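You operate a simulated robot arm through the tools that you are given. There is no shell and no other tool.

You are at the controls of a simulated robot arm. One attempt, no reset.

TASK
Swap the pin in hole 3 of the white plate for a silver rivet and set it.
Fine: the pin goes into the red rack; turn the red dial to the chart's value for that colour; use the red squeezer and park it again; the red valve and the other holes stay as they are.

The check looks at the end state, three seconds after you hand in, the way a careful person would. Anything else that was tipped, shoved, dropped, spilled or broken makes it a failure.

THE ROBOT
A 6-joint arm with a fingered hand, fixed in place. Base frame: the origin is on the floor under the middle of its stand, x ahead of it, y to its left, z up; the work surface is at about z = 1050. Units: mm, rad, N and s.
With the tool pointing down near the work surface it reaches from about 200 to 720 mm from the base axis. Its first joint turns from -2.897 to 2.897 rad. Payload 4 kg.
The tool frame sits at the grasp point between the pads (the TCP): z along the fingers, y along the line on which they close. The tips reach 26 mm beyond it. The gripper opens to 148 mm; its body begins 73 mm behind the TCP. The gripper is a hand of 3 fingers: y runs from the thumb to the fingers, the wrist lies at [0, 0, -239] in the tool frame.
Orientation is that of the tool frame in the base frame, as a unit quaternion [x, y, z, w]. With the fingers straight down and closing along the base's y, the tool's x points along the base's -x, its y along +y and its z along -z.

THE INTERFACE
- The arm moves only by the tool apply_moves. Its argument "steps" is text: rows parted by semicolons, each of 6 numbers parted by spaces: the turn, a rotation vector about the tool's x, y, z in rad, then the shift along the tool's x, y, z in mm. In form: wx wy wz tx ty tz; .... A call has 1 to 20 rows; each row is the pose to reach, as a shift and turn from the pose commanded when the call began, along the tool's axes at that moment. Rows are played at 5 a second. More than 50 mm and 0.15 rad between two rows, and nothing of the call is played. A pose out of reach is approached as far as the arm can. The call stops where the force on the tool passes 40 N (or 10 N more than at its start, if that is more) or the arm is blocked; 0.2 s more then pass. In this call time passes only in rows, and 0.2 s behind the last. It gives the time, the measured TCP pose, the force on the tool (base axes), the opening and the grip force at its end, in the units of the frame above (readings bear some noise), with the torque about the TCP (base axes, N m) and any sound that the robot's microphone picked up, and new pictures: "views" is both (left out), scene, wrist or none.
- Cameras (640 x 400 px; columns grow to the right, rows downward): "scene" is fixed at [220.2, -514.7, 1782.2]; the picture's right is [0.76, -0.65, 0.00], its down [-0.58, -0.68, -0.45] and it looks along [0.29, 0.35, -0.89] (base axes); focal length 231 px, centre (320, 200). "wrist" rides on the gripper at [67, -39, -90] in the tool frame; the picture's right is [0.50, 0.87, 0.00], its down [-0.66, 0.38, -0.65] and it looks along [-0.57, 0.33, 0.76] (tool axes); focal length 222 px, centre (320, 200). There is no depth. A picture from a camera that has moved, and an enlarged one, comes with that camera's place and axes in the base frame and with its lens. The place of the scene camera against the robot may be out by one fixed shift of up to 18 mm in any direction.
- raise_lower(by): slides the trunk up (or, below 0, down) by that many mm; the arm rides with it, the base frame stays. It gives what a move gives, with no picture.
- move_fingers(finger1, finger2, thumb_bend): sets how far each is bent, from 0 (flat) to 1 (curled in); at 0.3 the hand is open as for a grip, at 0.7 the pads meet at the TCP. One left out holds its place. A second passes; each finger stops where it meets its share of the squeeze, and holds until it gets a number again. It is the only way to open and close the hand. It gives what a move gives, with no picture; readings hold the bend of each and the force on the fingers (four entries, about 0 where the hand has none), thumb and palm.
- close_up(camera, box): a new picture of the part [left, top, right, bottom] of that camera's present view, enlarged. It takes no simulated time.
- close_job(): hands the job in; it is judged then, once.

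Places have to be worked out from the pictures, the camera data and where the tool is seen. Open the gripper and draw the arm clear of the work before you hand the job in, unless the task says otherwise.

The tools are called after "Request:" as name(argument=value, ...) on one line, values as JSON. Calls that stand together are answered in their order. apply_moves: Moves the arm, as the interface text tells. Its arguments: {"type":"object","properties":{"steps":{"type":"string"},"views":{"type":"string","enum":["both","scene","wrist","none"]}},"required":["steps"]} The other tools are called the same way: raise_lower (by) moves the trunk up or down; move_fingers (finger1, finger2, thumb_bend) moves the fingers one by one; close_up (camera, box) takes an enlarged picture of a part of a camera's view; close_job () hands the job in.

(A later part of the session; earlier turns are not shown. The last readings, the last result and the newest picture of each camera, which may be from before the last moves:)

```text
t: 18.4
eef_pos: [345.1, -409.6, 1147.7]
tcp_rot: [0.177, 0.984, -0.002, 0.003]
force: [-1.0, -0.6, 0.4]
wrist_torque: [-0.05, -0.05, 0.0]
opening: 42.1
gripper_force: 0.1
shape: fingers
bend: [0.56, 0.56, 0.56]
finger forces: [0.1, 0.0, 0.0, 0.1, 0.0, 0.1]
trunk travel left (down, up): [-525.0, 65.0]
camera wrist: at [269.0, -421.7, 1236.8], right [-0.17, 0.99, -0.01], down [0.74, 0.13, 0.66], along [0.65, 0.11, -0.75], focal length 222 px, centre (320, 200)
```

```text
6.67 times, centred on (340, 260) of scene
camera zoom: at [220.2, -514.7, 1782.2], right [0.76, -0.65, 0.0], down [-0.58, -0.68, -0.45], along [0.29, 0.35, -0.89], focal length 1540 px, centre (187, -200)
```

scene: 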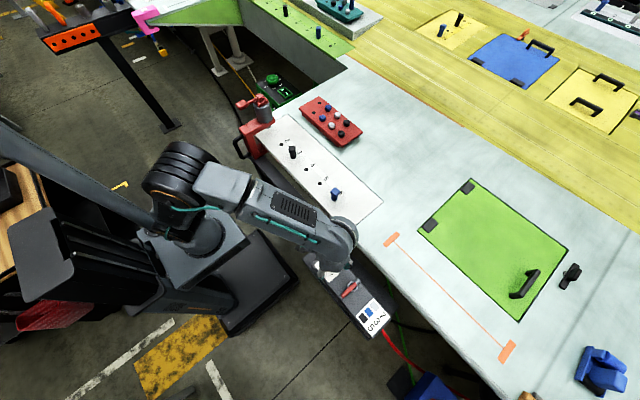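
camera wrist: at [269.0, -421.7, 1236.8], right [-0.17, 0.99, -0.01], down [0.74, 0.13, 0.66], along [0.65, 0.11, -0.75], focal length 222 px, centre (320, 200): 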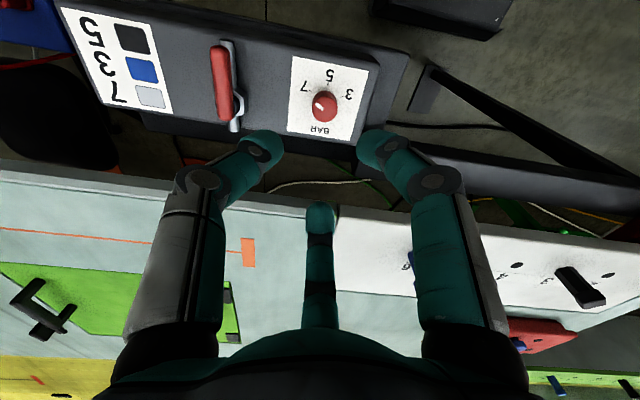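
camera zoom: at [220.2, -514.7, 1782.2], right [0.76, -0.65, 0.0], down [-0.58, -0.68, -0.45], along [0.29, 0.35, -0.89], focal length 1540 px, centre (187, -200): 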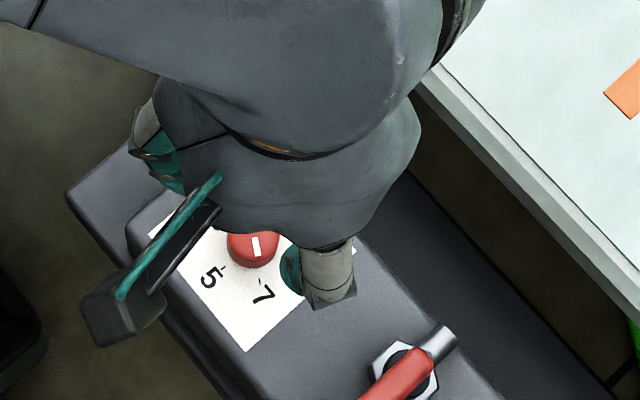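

The dial points at 7. Next I'll go to the pin in hole 3, hovering at about (506, −5, 1200) with yaw −42° so the thumb faces a flat of its square head.

Request:
apply_moves(steps="0 0 0.03 0 30 -35; 0 0 0.07 -1 70 -52; 0 0 0.11 -2 115 -52; 0 0 0.15 -3 160 -52; 0 0 0.19 -4 205 -52; 0 0 0.23 -5 250 -52; 0 0 0.27 -6 295 -52; 0 0 0.31 -8 340 -52; 0 0 0.35 -10 390 -52; 0 0 0.38 -11.4 434.6 -52; 0 0 0.38 -11.4 434.6 -52", views="wrist")

Request:
close_up(camera="wrist", box=[220, 80, 420, 220])

Request:
close_up(camera="scene", box=[310, 235, 360, 285])

```text
t: 20.8
eef_pos: [507.5, -2.2, 1197.6]
tcp_rot: [0.36, 0.933, -0.001, 0.003]
force: [0.4, 0.2, 0.5]
wrist_torque: [-0.02, -0.01, 0.0]
opening: 42.3
gripper_force: 0.0
shape: fingers
bend: [0.56, 0.56, 0.56]
finger forces: [0.0, 0.0, 0.0, 0.0, 0.0, 0.0]
trunk travel left (down, up): [-525.0, 65.0]
camera wrist: at [431.7, 13.7, 1288.3], right [0.21, 0.98, 0.0], down [0.74, -0.16, 0.66], along [0.64, -0.14, -0.75], focal length 222 px, centre (320, 200)
```

wrist: 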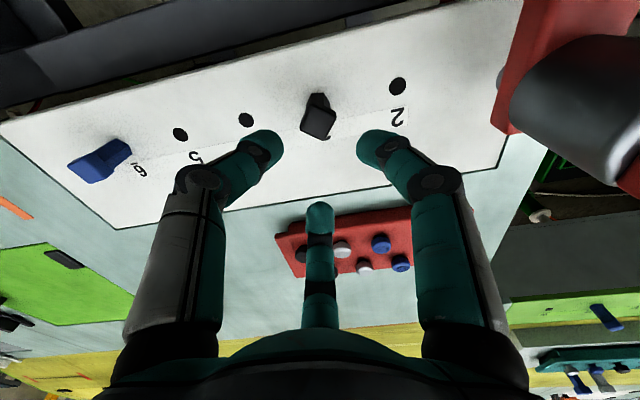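

```text
2.86 times, centred on (320, 150) of wrist
camera zoom: at [431.7, 13.7, 1288.3], right [0.21, 0.98, 0.0], down [0.74, -0.16, 0.66], along [0.64, -0.14, -0.75], focal length 635 px, centre (320, 343)
```

zoom: 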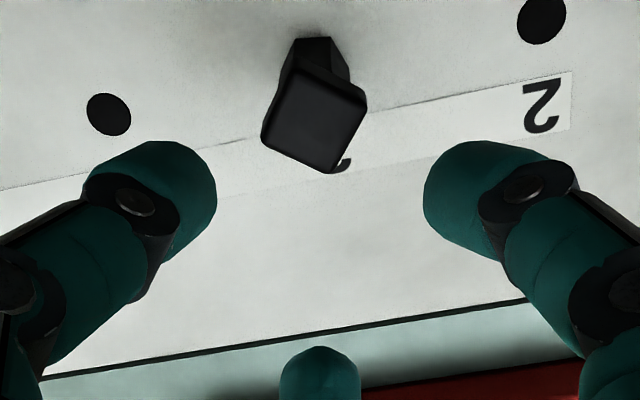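

```text
8.00 times, centred on (335, 260) of scene
camera zoom: at [220.2, -514.7, 1782.2], right [0.76, -0.65, 0.0], down [-0.58, -0.68, -0.45], along [0.29, 0.35, -0.89], focal length 1848 px, centre (200, -280)
```

zoom: 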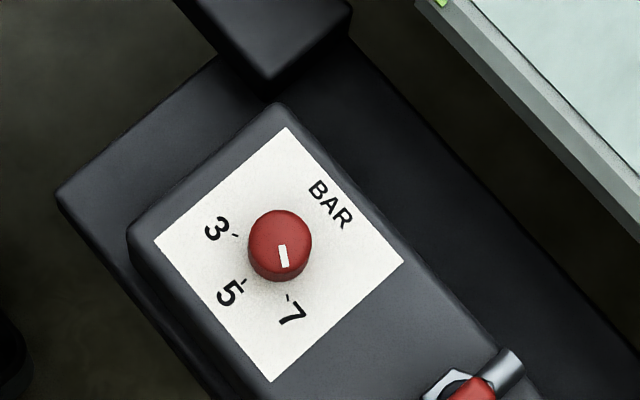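

The dial mark lines up with the 7 tick. The pin head is about 24 mm square with its top at z≈1098, centred on about (505, −4). I'll open slightly, descend to TCP z≈1106 and look again.

Request:
move_fingers(finger1=0.52, finger2=0.52, thumb_bend=0.52)

Request:
apply_moves(steps="0 0 0 0.4 -2.9 30; 0 0 0 0.4 -2.9 60; 0 0 0 0.4 -2.9 80; 0 0 0 0.4 -2.9 92; 0 0 0 0.4 -2.9 92", views="wrist")

Request:
close_up(camera="wrist", box=[200, 90, 440, 240])

Request:
close_up(camera="scene", box=[250, 110, 340, 190])

```text
t: 21.8
eef_pos: [506.4, -3.9, 1199.9]
tcp_rot: [0.359, 0.933, -0.002, 0.003]
force: [0.2, -0.1, -0.2]
wrist_torque: [0.04, 0.01, -0.01]
opening: 55.0
gripper_force: 0.0
shape: fingers
bend: [0.52, 0.52, 0.52]
finger forces: [0.0, 0.1, 0.0, 0.0, 0.1, 0.2]
trunk travel left (down, up): [-525.0, 65.0]
```

```text
t: 23.0
eef_pos: [506.0, -7.5, 1106.2]
tcp_rot: [0.36, 0.933, 0.0, 0.003]
force: [0.6, -0.4, 0.2]
wrist_torque: [0.02, 0.01, 0.03]
opening: 55.4
gripper_force: 0.1
shape: fingers
bend: [0.52, 0.52, 0.52]
finger forces: [0.0, 0.0, 0.0, 0.1, 0.0, 0.1]
trunk travel left (down, up): [-525.0, 65.0]
camera wrist: at [429.4, 10.1, 1196.5], right [0.21, 0.98, 0.0], down [0.74, -0.16, 0.66], along [0.64, -0.14, -0.75], focal length 222 px, centre (320, 200)
```

wrist: 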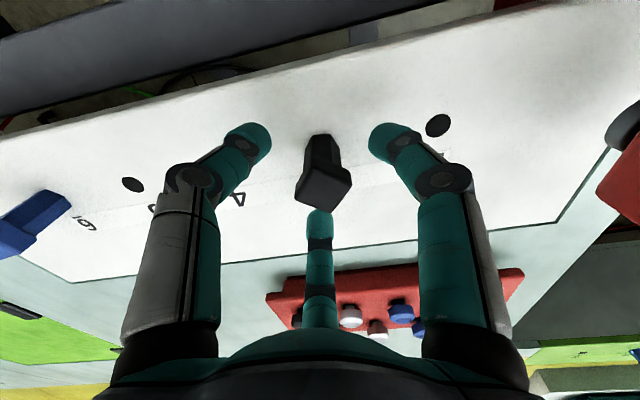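

```text
2.67 times, centred on (320, 165) of wrist
camera zoom: at [429.4, 10.1, 1196.5], right [0.21, 0.98, 0.0], down [0.74, -0.16, 0.66], along [0.64, -0.14, -0.75], focal length 592 px, centre (320, 293)
```

zoom: 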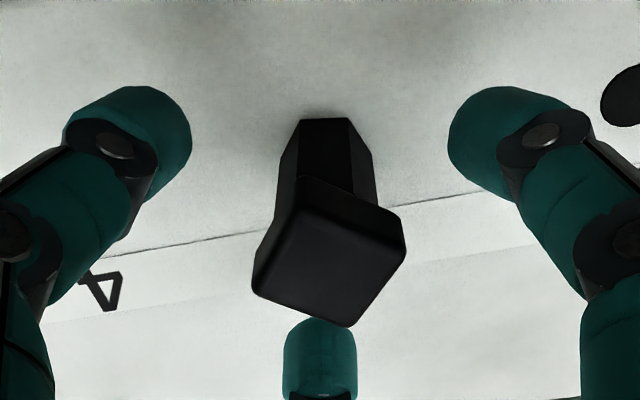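

```text
5.00 times, centred on (295, 150) of scene
camera zoom: at [220.2, -514.7, 1782.2], right [0.76, -0.65, 0.0], down [-0.58, -0.68, -0.45], along [0.29, 0.35, -0.89], focal length 1155 px, centre (445, 450)
```

zoom: 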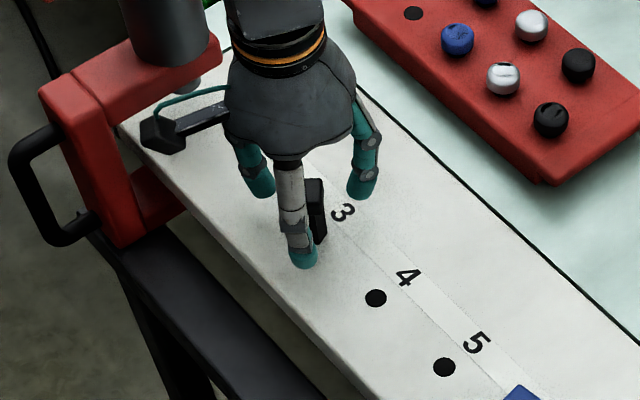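

The fingers straddle the pin head and it is within about 1.5 mm of centre. I'll nudge to centre and close.

Request:
apply_moves(steps="0 0 0 0.9 1.0 0; 0 0 0 0.9 1.0 0", views="none")

Request:
move_fingers(finger1=0.62, finger2=0.62, thumb_bend=0.62)

Request:
close_up(camera="wrist", box=[200, 90, 440, 240])

```text
t: 23.6
eef_pos: [505.2, -3.9, 1106.2]
tcp_rot: [0.359, 0.933, -0.002, 0.003]
force: [-0.1, 0.0, 0.5]
wrist_torque: [0.0, 0.01, 0.04]
opening: 54.9
gripper_force: 0.1
shape: fingers
bend: [0.52, 0.52, 0.52]
finger forces: [0.0, 0.1, 0.0, 0.1, 0.1, 0.0]
trunk travel left (down, up): [-525.0, 65.0]
```

```text
t: 24.6
eef_pos: [505.3, -5.5, 1105.7]
tcp_rot: [0.36, 0.933, -0.002, 0.004]
force: [-0.3, 0.1, -0.1]
wrist_torque: [-0.02, 0.03, 0.02]
opening: 24.1
gripper_force: 0.3
shape: fingers
bend: [0.61, 0.62, 0.62]
finger forces: [0.2, 0.2, 0.0, 0.0, 0.0, 0.0]
trunk travel left (down, up): [-525.0, 65.0]
```

```text
2.67 times, centred on (320, 165) of wrist
camera zoom: at [429.6, 11.4, 1196.3], right [0.21, 0.98, 0.0], down [0.74, -0.16, 0.66], along [0.64, -0.14, -0.75], focal length 592 px, centre (320, 293)
```

zoom: 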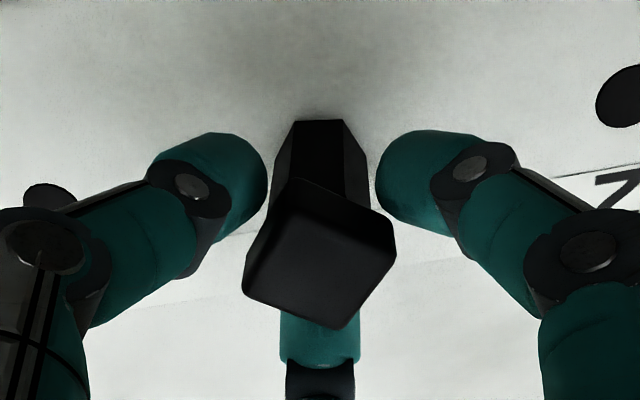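

Nearly in contact. I'll close further to grip.

Request:
move_fingers(finger1=0.74, finger2=0.74, thumb_bend=0.74)

Request:
close_up(camera="wrist", box=[200, 90, 440, 240])

```text
t: 25.6
eef_pos: [505.6, -5.3, 1105.9]
tcp_rot: [0.359, 0.933, -0.001, 0.003]
force: [-1.5, -2.3, -1.4]
wrist_torque: [-0.1, 0.11, 0.03]
opening: 14.6
gripper_force: 15.5
shape: fingers
bend: [0.63, 0.63, 0.68]
finger forces: [9.7, 9.0, 0.1, 0.1, 12.5, 0.1]
trunk travel left (down, up): [-525.0, 65.0]
```

```text
2.67 times, centred on (320, 165) of wrist
camera zoom: at [429.5, 11.2, 1196.3], right [0.21, 0.98, 0.0], down [0.74, -0.16, 0.66], along [0.64, -0.14, -0.75], focal length 592 px, centre (320, 293)
```

zoom: 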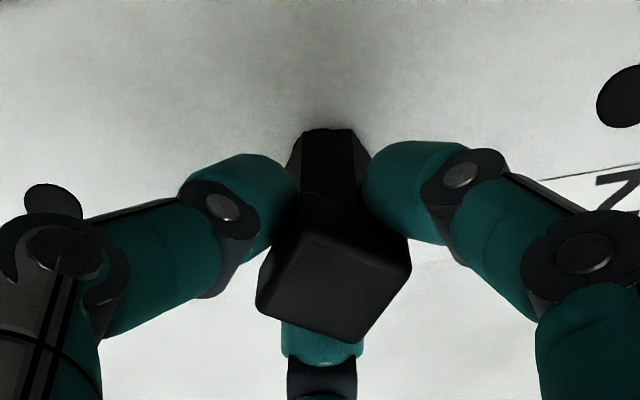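

The grip is firm at about 10 N per finger. I'll lift slowly and check that the pin comes out.

Request:
apply_moves(steps="0 0 0 0 0 -10; 0 0 0 0 0 -25; 0 0 0 0 0 -45; 0 0 0 0 0 -65; 0 0 0 0 0 -65", views="both")

Request:
close_up(camera="scene", box=[250, 90, 340, 190])

Request:
close_up(camera="wrist", box=[200, 90, 440, 240])

```text
t: 26.8
eef_pos: [505.5, -5.0, 1172.0]
tcp_rot: [0.359, 0.933, -0.002, 0.003]
force: [0.5, -0.7, -0.9]
wrist_torque: [0.01, 0.03, 0.06]
opening: 14.9
gripper_force: 15.0
shape: fingers
bend: [0.62, 0.63, 0.68]
finger forces: [10.1, 9.2, 0.0, 0.0, 10.9, 0.1]
trunk travel left (down, up): [-525.0, 65.0]
camera wrist: at [429.3, 11.3, 1262.5], right [0.21, 0.98, 0.0], down [0.74, -0.16, 0.66], along [0.64, -0.14, -0.75], focal length 222 px, centre (320, 200)
```

scene: 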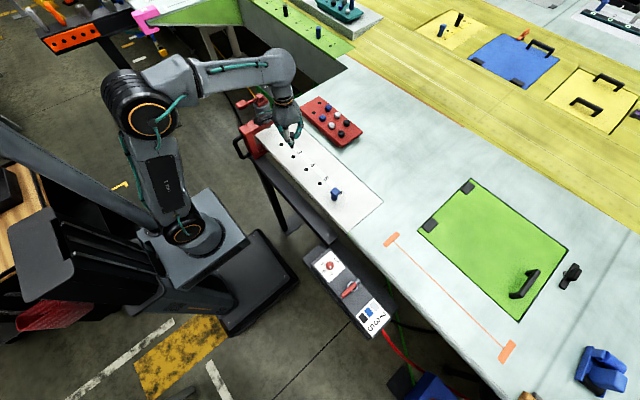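
wrist: 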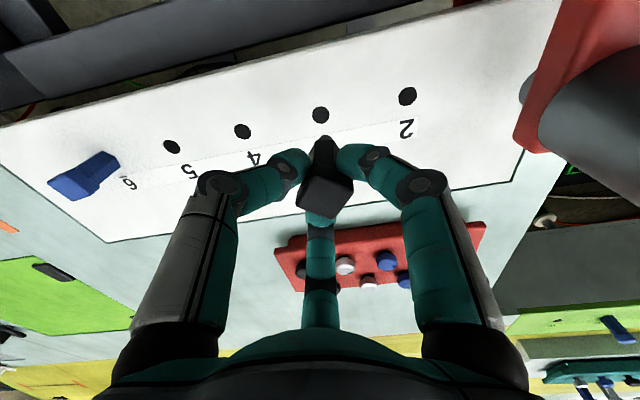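

```text
4.00 times, centred on (295, 140) of scene
camera zoom: at [220.2, -514.7, 1782.2], right [0.76, -0.65, 0.0], down [-0.58, -0.68, -0.45], along [0.29, 0.35, -0.89], focal length 924 px, centre (420, 440)
```

zoom: 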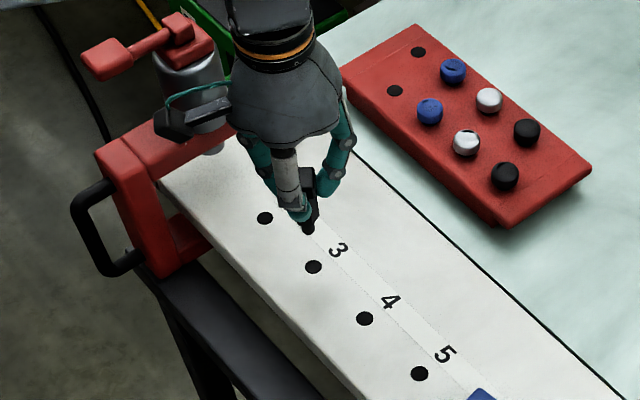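

```text
2.67 times, centred on (320, 165) of wrist
camera zoom: at [429.3, 11.3, 1262.5], right [0.21, 0.98, 0.0], down [0.74, -0.16, 0.66], along [0.64, -0.14, -0.75], focal length 592 px, centre (320, 293)
```

zoom: 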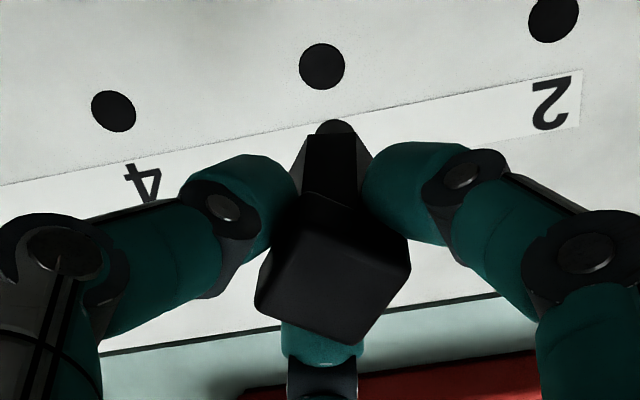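

The pin is out and hole 3 is clear. I'll carry it above the near-row empty rack hole at about (695, 99), raising to z≈1225 and turning the yaw to +30° so the fingers fall between the neighbouring rivets.

Request:
apply_moves(steps="0 0 -0.13 0 0 -25; 0 0 -0.27 0 0 -50; 0 0 -0.41 -9 28 -53; 0 0 -0.55 -18 56 -53; 0 0 -0.69 -28 84 -53; 0 0 -0.83 -37 112 -53; 0 0 -0.97 -46 140 -53; 0 0 -1.11 -56 169 -53; 0 0 -1.257 -64.8 196.9 -53; 0 0 -1.257 -64.8 196.9 -53", views="both")

Request:
close_up(camera="wrist", box=[200, 60, 440, 240])

Request:
close_up(camera="scene", box=[270, 50, 370, 150])

```text
t: 29.0
eef_pos: [662.0, 154.6, 1192.9]
tcp_rot: [-0.259, 0.966, -0.004, 0.001]
force: [0.6, 2.0, -1.5]
wrist_torque: [-0.1, 0.05, 0.0]
opening: 14.1
gripper_force: 14.7
shape: fingers
bend: [0.62, 0.63, 0.68]
finger forces: [10.1, 9.3, 0.1, 0.0, 10.5, 0.0]
out of reach, approached as far as the arm can: row 9, 10
trunk travel left (down, up): [-525.0, 65.0]
camera wrist: at [624.1, 87.2, 1283.6], right [-0.87, 0.5, -0.01], down [0.38, 0.66, 0.65], along [0.33, 0.56, -0.76], focal length 222 px, centre (320, 200)
```

scene: 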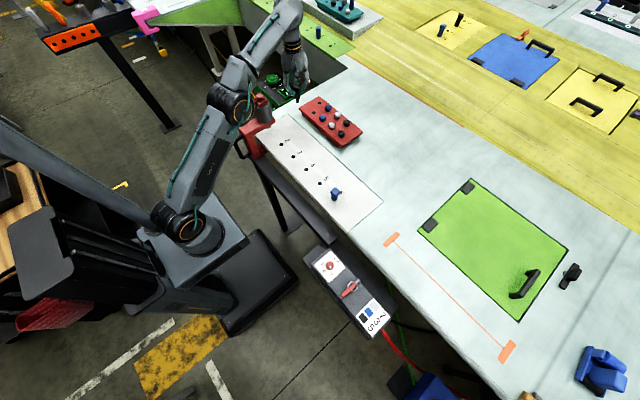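
wrist: 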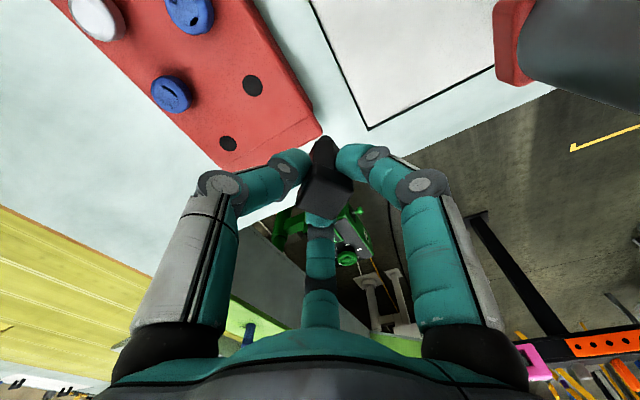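

```text
2.22 times, centred on (320, 150) of wrist
camera zoom: at [624.1, 87.2, 1283.6], right [-0.87, 0.5, -0.01], down [0.38, 0.66, 0.65], along [0.33, 0.56, -0.76], focal length 494 px, centre (320, 311)
```

zoom: 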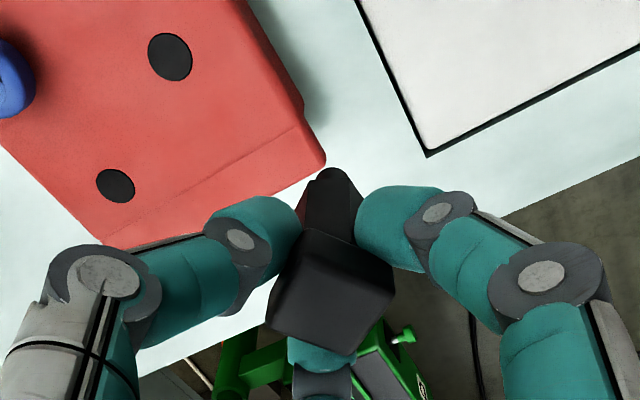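

```text
4.00 times, centred on (320, 100) of scene
camera zoom: at [220.2, -514.7, 1782.2], right [0.76, -0.65, 0.0], down [-0.58, -0.68, -0.45], along [0.29, 0.35, -0.89], focal length 924 px, centre (320, 600)
```

zoom: 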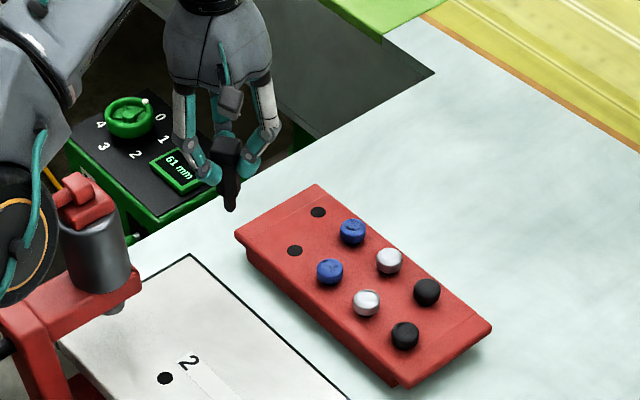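

The target was just out of reach at that height, and the arm settled off to the side at (662, 155). Before going on I'll check that the elbow hasn't touched the squeezer.

Request:
close_up(camera="scene", box=[210, 70, 310, 180])

Request:
close_up(camera="wrist", box=[440, 0, 640, 130])

```text
3.64 times, centred on (260, 125) of scene
camera zoom: at [220.2, -514.7, 1782.2], right [0.76, -0.65, 0.0], down [-0.58, -0.68, -0.45], along [0.29, 0.35, -0.89], focal length 840 px, centre (538, 473)
```

zoom: 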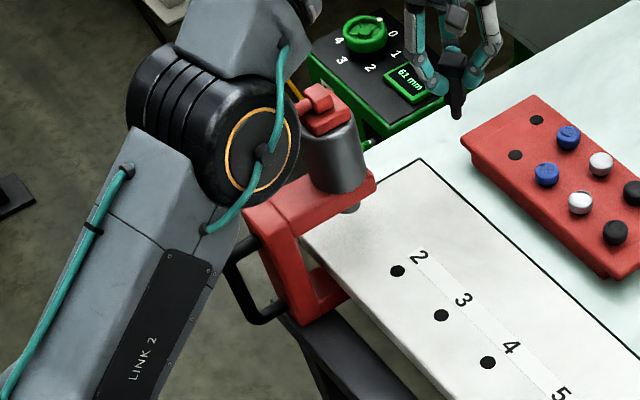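

```text
3.08 times, centred on (540, 65) of wrist
camera zoom: at [624.1, 87.2, 1283.6], right [-0.87, 0.5, -0.01], down [0.38, 0.66, 0.65], along [0.33, 0.56, -0.76], focal length 684 px, centre (-357, 615)
```

zoom: 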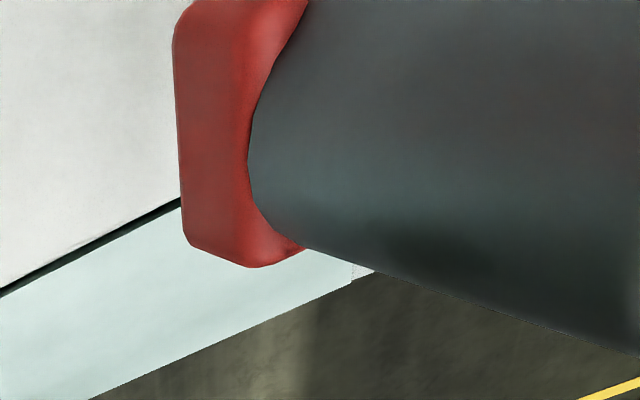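

The squeezer is unmoved. I'll raise the trunk by 60 mm to get more reach at this height.

Request:
raise_lower(by=60)

```text
t: 30.0
eef_pos: [662.7, 150.3, 1254.1]
tcp_rot: [-0.258, 0.966, -0.004, 0.003]
force: [-0.3, -1.0, -0.6]
wrist_torque: [-0.01, 0.0, -0.02]
opening: 14.2
gripper_force: 15.3
shape: fingers
bend: [0.62, 0.63, 0.68]
finger forces: [10.0, 9.4, 0.0, 0.0, 10.5, 0.1]
trunk travel left (down, up): [-585.0, 5.0]
```

Now I'll step toward a point just short of the rack hole, at a lower height.

Request:
apply_moves(steps="0 0 0 6 -16 10; 0 0 0 12 -33 30; 0 0 0 17.5 -49.4 49; 0 0 0 17.5 -49.4 49", views="wrist")

Request:
close_up(camera="wrist", box=[200, 60, 440, 240])

Request:
close_up(camera="scene", box=[270, 50, 370, 150])

```text
t: 31.0
eef_pos: [670.9, 97.9, 1205.1]
tcp_rot: [-0.258, 0.966, -0.003, 0.002]
force: [0.1, -0.2, -0.2]
wrist_torque: [0.02, -0.04, -0.01]
opening: 14.4
gripper_force: 14.5
shape: fingers
bend: [0.62, 0.63, 0.68]
finger forces: [9.8, 9.1, 0.0, 0.1, 10.2, 0.0]
trunk travel left (down, up): [-585.0, 5.0]
camera wrist: at [632.2, 30.7, 1295.7], right [-0.87, 0.5, -0.01], down [0.38, 0.66, 0.65], along [0.33, 0.56, -0.76], focal length 222 px, centre (320, 200)
```

wrist: 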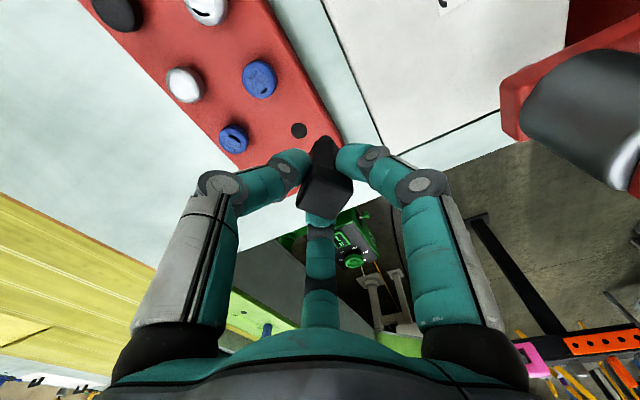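

```text
2.22 times, centred on (320, 150) of wrist
camera zoom: at [632.2, 30.7, 1295.7], right [-0.87, 0.5, -0.01], down [0.38, 0.66, 0.65], along [0.33, 0.56, -0.76], focal length 494 px, centre (320, 311)
```

zoom: 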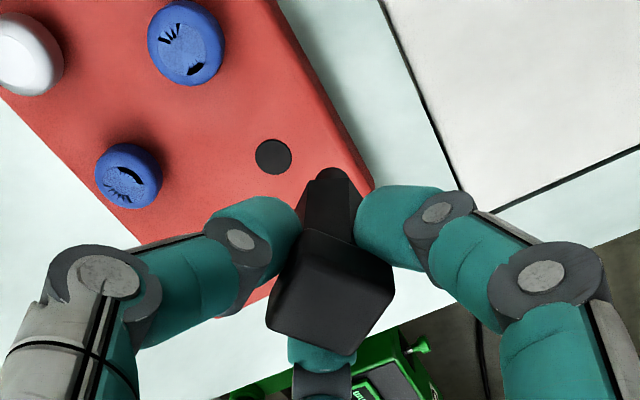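

```text
4.00 times, centred on (320, 100) of scene
camera zoom: at [220.2, -514.7, 1782.2], right [0.76, -0.65, 0.0], down [-0.58, -0.68, -0.45], along [0.29, 0.35, -0.89], focal length 924 px, centre (320, 600)
```

zoom: 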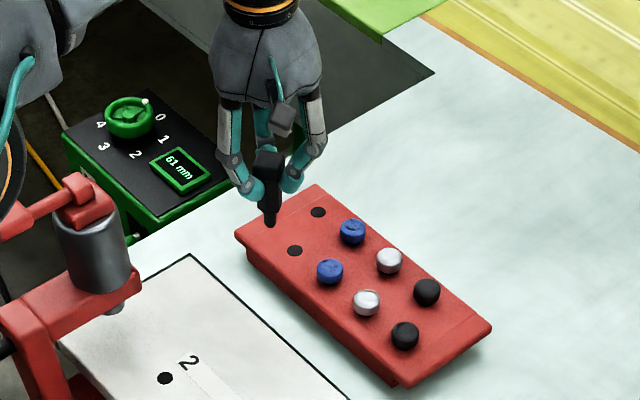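

It's reachable now at (671, 98, 1205). I'll look at the pin's shank from the scene camera to learn its length and tilt before lining it up.

Request:
close_up(camera="scene", box=[295, 60, 345, 120])

Request:
close_up(camera="wrist", box=[280, 110, 380, 210])

```text
6.67 times, centred on (320, 90) of scene
camera zoom: at [220.2, -514.7, 1782.2], right [0.76, -0.65, 0.0], down [-0.58, -0.68, -0.45], along [0.29, 0.35, -0.89], focal length 1540 px, centre (320, 933)
```

zoom: 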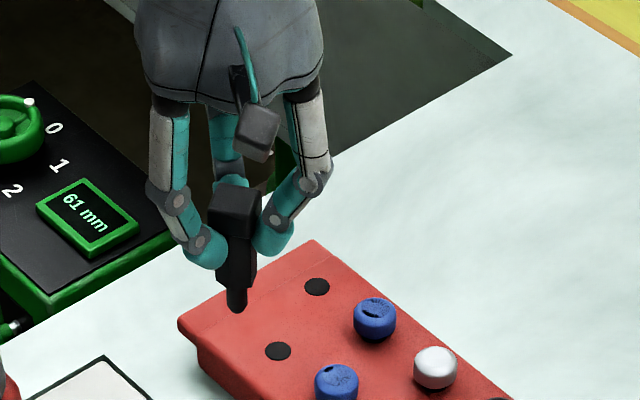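

```text
4.00 times, centred on (330, 160) of wrist
camera zoom: at [632.2, 30.7, 1295.7], right [-0.87, 0.5, -0.01], down [0.38, 0.66, 0.65], along [0.33, 0.56, -0.76], focal length 888 px, centre (280, 360)
```

zoom: 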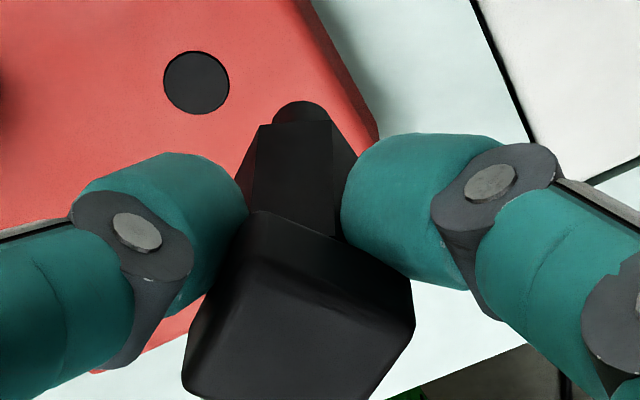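

The pin's shank is about 15 mm long and 11 mm thick, against a rack hole of about 16.6 mm. Its tip is roughly 72 mm below the TCP, offset by about (−3, +2.5). I'll move so the tip sits over the hole at about (698.8, 100.6), still some 20 mm above the rack.

Request:
apply_moves(steps="0 0 0 -9 -5 5; 0 0 0 -18 -10 14; 0 0 0 -27 -15 24; 0 0 0 -27 -15 33.4; 0 0 0 -27 -15 33.4", views="wrist")

Request:
close_up(camera="wrist", box=[260, 80, 400, 220])

Request:
close_up(camera="scene", box=[295, 60, 345, 120])

```text
t: 32.2
eef_pos: [703.2, 97.7, 1172.4]
tcp_rot: [-0.258, 0.966, -0.003, 0.003]
force: [0.0, 0.1, -0.1]
wrist_torque: [0.0, 0.01, 0.01]
opening: 14.0
gripper_force: 14.0
shape: fingers
bend: [0.62, 0.63, 0.68]
finger forces: [10.0, 9.1, 0.0, 0.0, 10.1, 0.1]
trunk travel left (down, up): [-585.0, 5.0]
camera wrist: at [664.3, 30.6, 1263.2], right [-0.87, 0.5, -0.01], down [0.38, 0.66, 0.65], along [0.33, 0.56, -0.76], focal length 222 px, centre (320, 200)
```

wrist: 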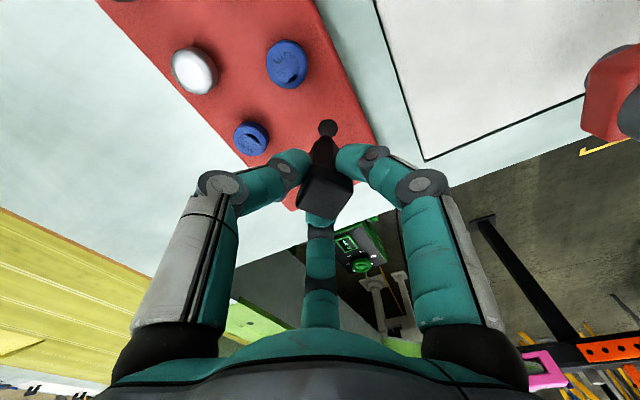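

```text
2.86 times, centred on (330, 150) of wrist
camera zoom: at [664.3, 30.6, 1263.2], right [-0.87, 0.5, -0.01], down [0.38, 0.66, 0.65], along [0.33, 0.56, -0.76], focal length 635 px, centre (291, 343)
```

zoom: 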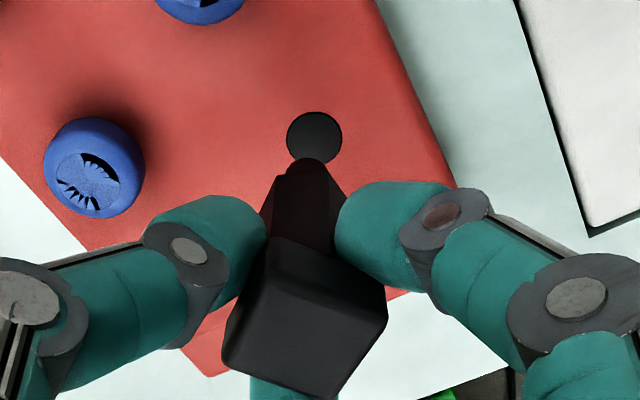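

```text
6.67 times, centred on (320, 90) of scene
camera zoom: at [220.2, -514.7, 1782.2], right [0.76, -0.65, 0.0], down [-0.58, -0.68, -0.45], along [0.29, 0.35, -0.89], focal length 1540 px, centre (320, 933)
```

zoom: 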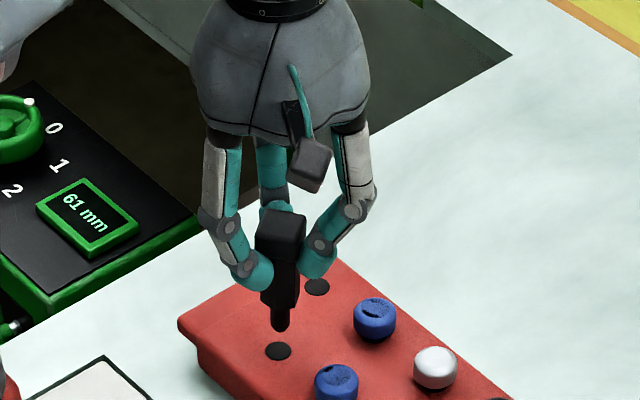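

Both views agree the tip needs about (−1.5, +1.5) mm. I'll shift that, then lower until the tip has entered the hole by a few millimetres.

Request:
apply_moves(steps="0 0 0 0.5 2 0; 0 0 0 0.5 2 8; 0 0 0 0.5 2 15; 0 0 0 0.5 2 21; 0 0 0 0.5 2 26; 0 0 0 0.5 2 26", views="wrist")

Request:
close_up(camera="wrist", box=[260, 80, 400, 220])

Request:
close_up(camera="scene", box=[295, 60, 345, 120])

```text
t: 33.6
eef_pos: [701.8, 99.1, 1146.2]
tcp_rot: [-0.258, 0.966, -0.004, 0.002]
force: [-0.6, -2.0, 0.3]
wrist_torque: [-0.07, 0.06, 0.01]
opening: 13.8
gripper_force: 15.1
shape: fingers
bend: [0.62, 0.63, 0.68]
finger forces: [10.6, 9.0, 0.0, 0.0, 10.4, 0.0]
trunk travel left (down, up): [-585.0, 5.0]
camera wrist: at [663.1, 31.8, 1237.0], right [-0.87, 0.5, -0.01], down [0.38, 0.66, 0.65], along [0.33, 0.56, -0.76], focal length 222 px, centre (320, 200)
```

wrist: 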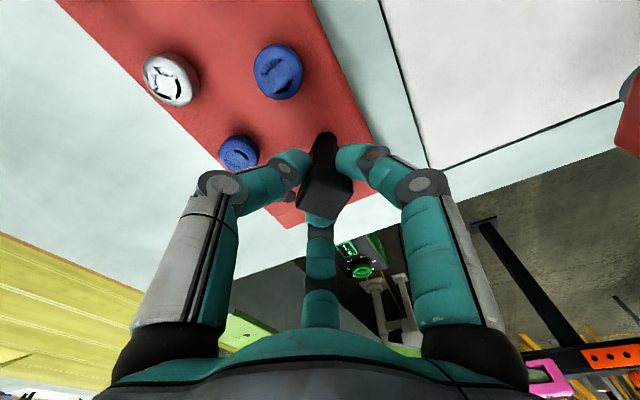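

```text
2.86 times, centred on (330, 150) of wrist
camera zoom: at [663.1, 31.8, 1237.0], right [-0.87, 0.5, -0.01], down [0.38, 0.66, 0.65], along [0.33, 0.56, -0.76], focal length 635 px, centre (291, 343)
```

zoom: 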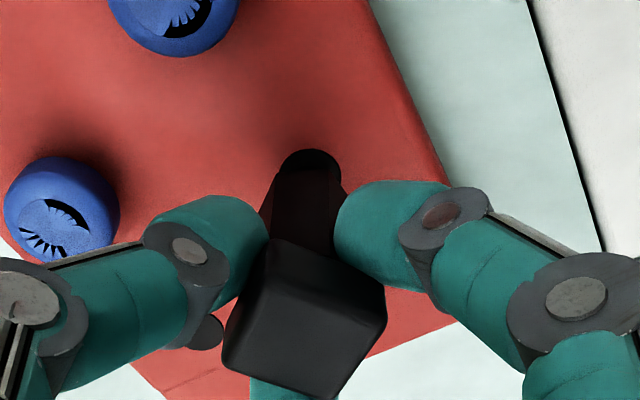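

```text
6.67 times, centred on (320, 90) of scene
camera zoom: at [220.2, -514.7, 1782.2], right [0.76, -0.65, 0.0], down [-0.58, -0.68, -0.45], along [0.29, 0.35, -0.89], focal length 1540 px, centre (320, 933)
```

zoom: 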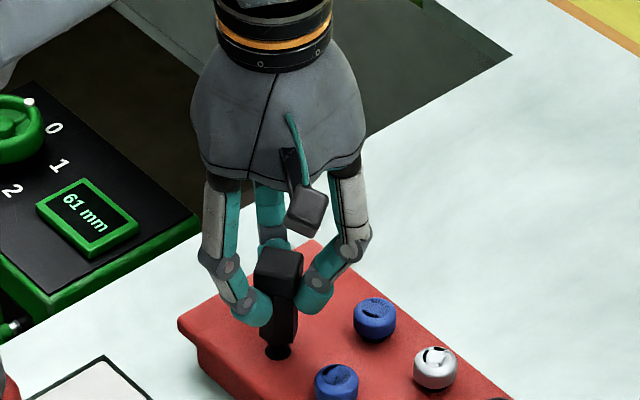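

The tip is entering the hole with almost no vertical force. I'll lower further until the body seats.

Request:
apply_moves(steps="0 0 0 0 0 3; 0 0 0 0 0 6; 0 0 0 0 0 8; 0 0 0 0 0 8", views="none")

Request:
close_up(camera="scene", box=[295, 60, 345, 120])

Request:
close_up(camera="wrist", box=[260, 80, 400, 220])

```text
t: 34.6
eef_pos: [701.7, 99.1, 1138.5]
tcp_rot: [-0.257, 0.966, -0.003, 0.003]
force: [-1.6, -1.3, 0.4]
wrist_torque: [-0.1, 0.04, -0.01]
opening: 13.9
gripper_force: 15.2
shape: fingers
bend: [0.62, 0.63, 0.68]
finger forces: [10.8, 8.6, 0.0, 0.1, 10.6, 0.0]
trunk travel left (down, up): [-585.0, 5.0]
```

```text
6.67 times, centred on (320, 90) of scene
camera zoom: at [220.2, -514.7, 1782.2], right [0.76, -0.65, 0.0], down [-0.58, -0.68, -0.45], along [0.29, 0.35, -0.89], focal length 1540 px, centre (320, 933)
```

zoom: 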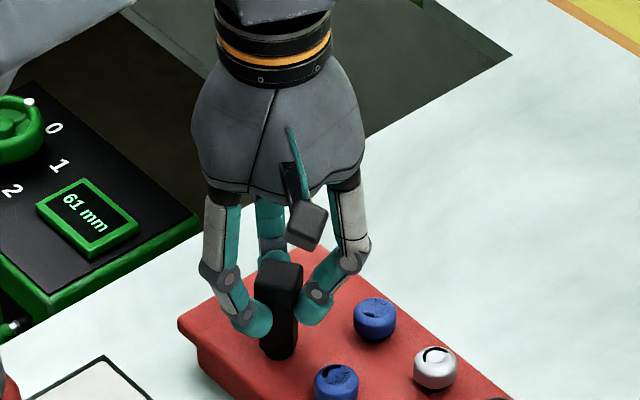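

```text
2.86 times, centred on (330, 150) of wrist
camera zoom: at [663.1, 32.1, 1228.5], right [-0.87, 0.5, -0.01], down [0.38, 0.66, 0.65], along [0.33, 0.56, -0.76], focal length 635 px, centre (291, 343)
```

zoom: 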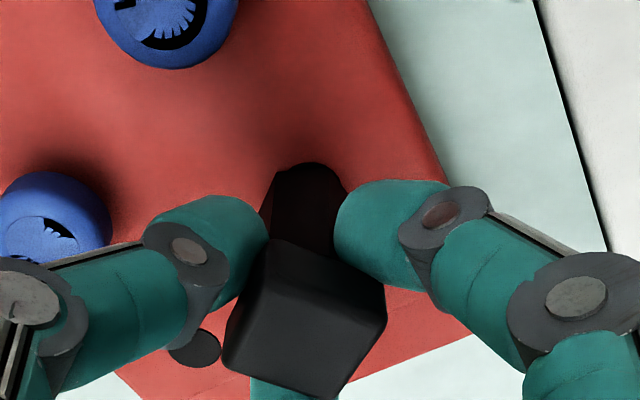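

Almost seated. I'll go down another 4 mm in small steps, watching the force.

Request:
apply_moves(steps="0 0 0 0 0 1; 0 0 0 0 0 2; 0 0 0 0 0 3; 0 0 0 0 0 3", views="none")

```text
t: 35.6
eef_pos: [701.1, 99.3, 1134.0]
tcp_rot: [-0.258, 0.966, -0.003, 0.003]
force: [-2.2, -1.3, 0.4]
wrist_torque: [-0.07, 0.06, 0.01]
opening: 13.9
gripper_force: 15.2
shape: fingers
bend: [0.62, 0.63, 0.68]
finger forces: [10.7, 8.7, 0.0, 0.0, 10.3, 0.0]
trunk travel left (down, up): [-585.0, 5.0]
```

No vertical contact yet, so I'll continue a little.

Request:
apply_moves(steps="0 0 0 0 0 1; 0 0 0 0 0 2; 0 0 0 0 0 3; 0 0 0 0 0 3", views="none")

Request:
close_up(camera="scene", box=[300, 80, 340, 120])

Request:
close_up(camera="wrist", box=[280, 100, 380, 200])

```text
t: 36.6
eef_pos: [700.4, 97.9, 1134.4]
tcp_rot: [-0.258, 0.966, -0.002, 0.003]
force: [-1.6, 0.3, 9.6]
wrist_torque: [0.04, 0.05, 0.01]
opening: 13.4
gripper_force: 16.4
shape: fingers
bend: [0.62, 0.63, 0.68]
finger forces: [11.4, 10.1, 0.0, 0.0, 10.9, 0.1]
trunk travel left (down, up): [-585.0, 5.0]
```

```text
10.00 times, centred on (320, 100) of scene
camera zoom: at [220.2, -514.7, 1782.2], right [0.76, -0.65, 0.0], down [-0.58, -0.68, -0.45], along [0.29, 0.35, -0.89], focal length 2311 px, centre (320, 1200)
```

zoom: 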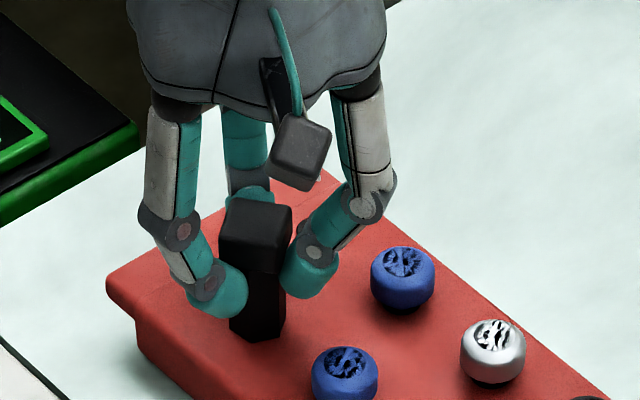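

```text
4.00 times, centred on (330, 150) of wrist
camera zoom: at [662.1, 31.2, 1223.8], right [-0.87, 0.5, -0.01], down [0.37, 0.66, 0.65], along [0.33, 0.56, -0.76], focal length 888 px, centre (280, 400)
```

zoom: 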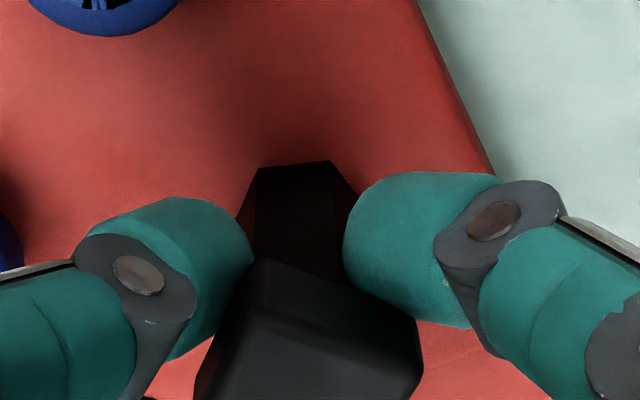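

The pin is seated in the rack hole: 10 N contact force at TCP z≈1133, so the rack top is about 1077. I'll open just enough to release and rise straight up.

Request:
move_fingers(finger1=0.56, finger2=0.56, thumb_bend=0.57)

Request:
close_up(camera="wrist", box=[260, 80, 400, 220])

Request:
close_up(camera="scene", box=[300, 80, 340, 120])

```text
t: 37.6
eef_pos: [702.3, 98.5, 1131.0]
tcp_rot: [-0.258, 0.966, -0.002, 0.003]
force: [0.6, 0.8, 0.0]
wrist_torque: [-0.01, -0.02, 0.01]
opening: 41.8
gripper_force: 0.0
shape: fingers
bend: [0.56, 0.56, 0.56]
finger forces: [0.0, 0.0, 0.0, 0.0, 0.1, 0.1]
trunk travel left (down, up): [-585.0, 5.0]
```

```text
2.86 times, centred on (330, 150) of wrist
camera zoom: at [663.1, 31.1, 1222.6], right [-0.87, 0.5, -0.01], down [0.38, 0.66, 0.65], along [0.33, 0.56, -0.76], focal length 635 px, centre (291, 343)
```

zoom: 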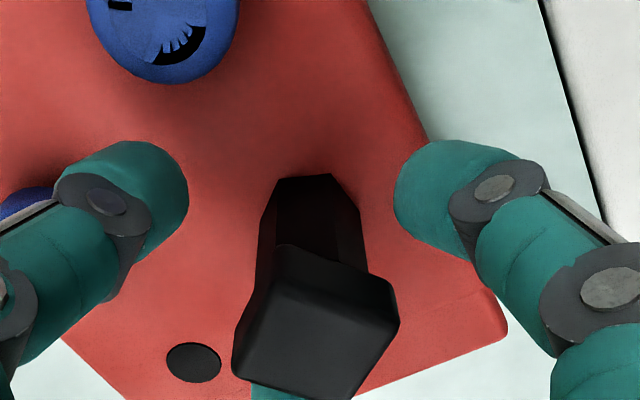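

```text
10.00 times, centred on (320, 100) of scene
camera zoom: at [220.2, -514.7, 1782.2], right [0.76, -0.65, 0.0], down [-0.58, -0.68, -0.45], along [0.29, 0.35, -0.89], focal length 2311 px, centre (320, 1200)
```

zoom: 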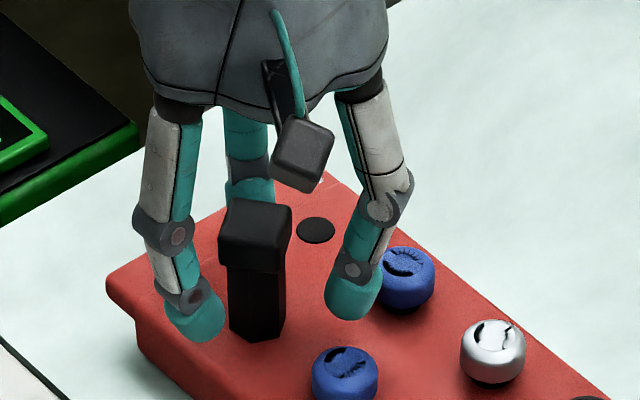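

The pin stands free in the rack. I'll rise straight up and then slide over to above the near-row silver rivet at about (697, −12).

Request:
apply_moves(steps="0 0 0 0 0 -15; 0 0 0 0 0 -32; 0 0 0 0 0 -46; 0 0 0 16 -22 -48; 0 0 0 33 -45 -48; 0 0 0 50 -68 -48; 0 0 0 65.7 -90.2 -48; 0 0 0 65.7 -90.2 -48", views="both")

Request:
close_up(camera="wrist", box=[200, 40, 440, 220])

Request:
close_up(camera="scene", box=[290, 70, 370, 150])

```text
t: 39.4
eef_pos: [690.1, -13.1, 1179.1]
tcp_rot: [-0.258, 0.966, -0.003, 0.003]
force: [-0.9, 0.5, 0.2]
wrist_torque: [0.0, 0.01, -0.04]
opening: 42.1
gripper_force: 0.1
shape: fingers
bend: [0.56, 0.56, 0.56]
finger forces: [0.0, 0.0, 0.0, 0.0, 0.0, 0.1]
trunk travel left (down, up): [-585.0, 5.0]
camera wrist: at [651.5, -80.8, 1269.0], right [-0.87, 0.5, -0.01], down [0.37, 0.66, 0.65], along [0.33, 0.56, -0.76], focal length 222 px, centre (320, 200)
```

scene: 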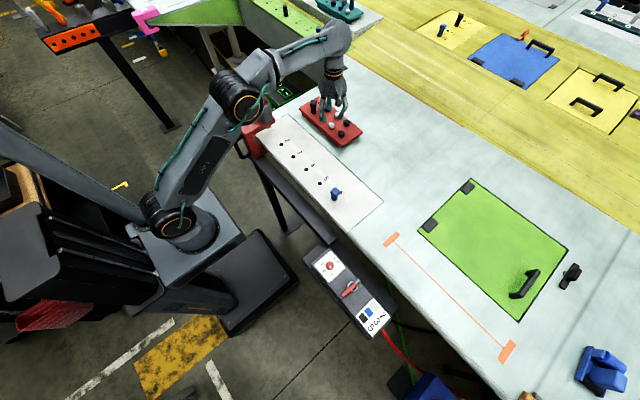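
wrist: 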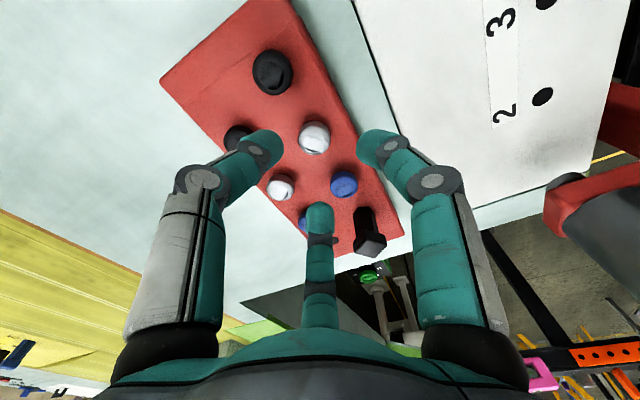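

```text
2.22 times, centred on (320, 130) of wrist
camera zoom: at [651.5, -80.8, 1269.0], right [-0.87, 0.5, -0.01], down [0.37, 0.66, 0.65], along [0.33, 0.56, -0.76], focal length 494 px, centre (320, 356)
```

zoom: 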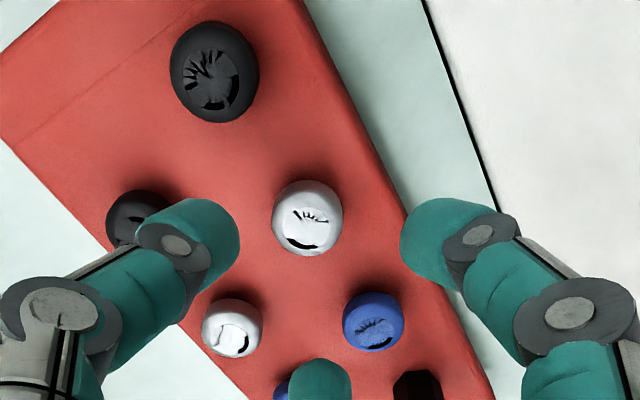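

```text
5.00 times, centred on (330, 110) of scene
camera zoom: at [220.2, -514.7, 1782.2], right [0.76, -0.65, 0.0], down [-0.58, -0.68, -0.45], along [0.29, 0.35, -0.89], focal length 1155 px, centre (270, 650)
```

zoom: 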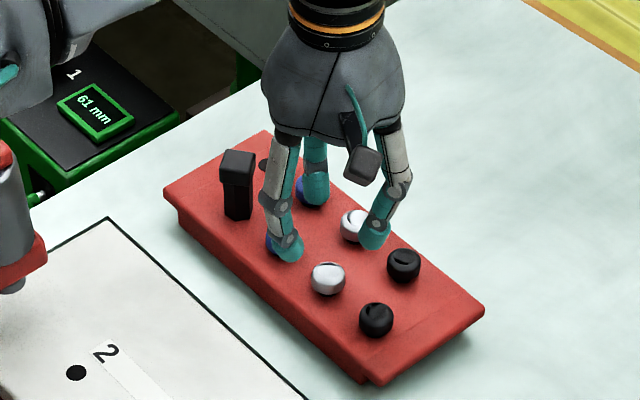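

The silver rivet head is about 27 mm wide, centred near (699, −11) at z≈1077–1097. The fingers line up with the gaps between its neighbours. I'll move over it to TCP z≈1145 and re-check the centring.

Request:
apply_moves(steps="0 0 0 -4.5 -1.2 10; 0 0 0 -8.9 -2.4 22; 0 0 0 -8.9 -2.4 34; 0 0 0 -8.9 -2.4 34", views="wrist")

Request:
close_up(camera="wrist", box=[200, 60, 440, 240])

Request:
close_up(camera="scene", box=[300, 80, 360, 140])

```text
t: 40.4
eef_pos: [698.5, -10.0, 1146.9]
tcp_rot: [-0.258, 0.966, -0.004, 0.002]
force: [-0.3, -0.2, -0.4]
wrist_torque: [-0.04, 0.0, 0.01]
opening: 41.8
gripper_force: 0.0
shape: fingers
bend: [0.56, 0.56, 0.56]
finger forces: [0.0, 0.0, 0.1, 0.0, 0.1, 0.1]
trunk travel left (down, up): [-585.0, 5.0]
camera wrist: at [660.4, -77.0, 1237.0], right [-0.87, 0.5, -0.01], down [0.38, 0.66, 0.65], along [0.33, 0.56, -0.76], focal length 222 px, centre (320, 200)
```

wrist: 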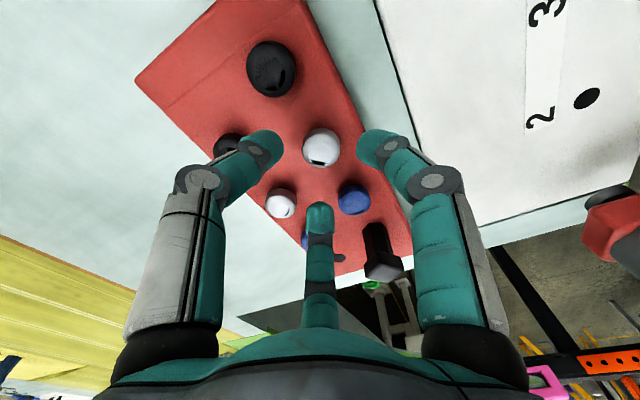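

```text
2.22 times, centred on (320, 150) of wrist
camera zoom: at [660.4, -77.0, 1237.0], right [-0.87, 0.5, -0.01], down [0.38, 0.66, 0.65], along [0.33, 0.56, -0.76], focal length 494 px, centre (320, 311)
```

zoom: 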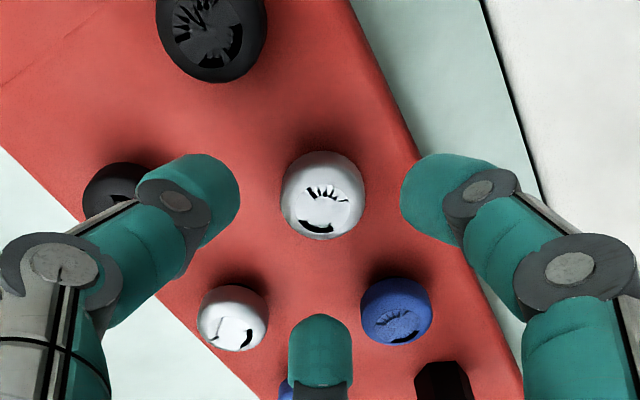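

```text
6.67 times, centred on (330, 110) of scene
camera zoom: at [220.2, -514.7, 1782.2], right [0.76, -0.65, 0.0], down [-0.58, -0.68, -0.45], along [0.29, 0.35, -0.89], focal length 1540 px, centre (253, 800)
```

zoom: 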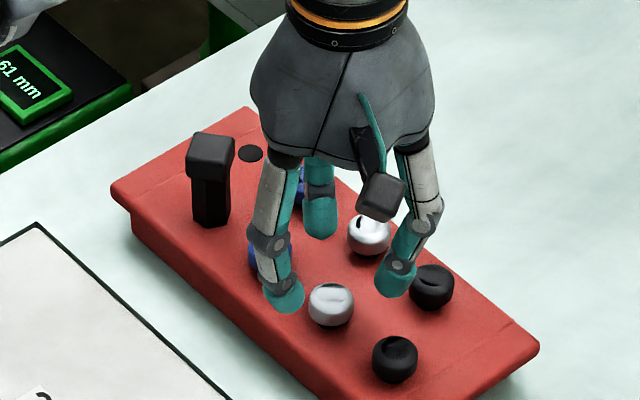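

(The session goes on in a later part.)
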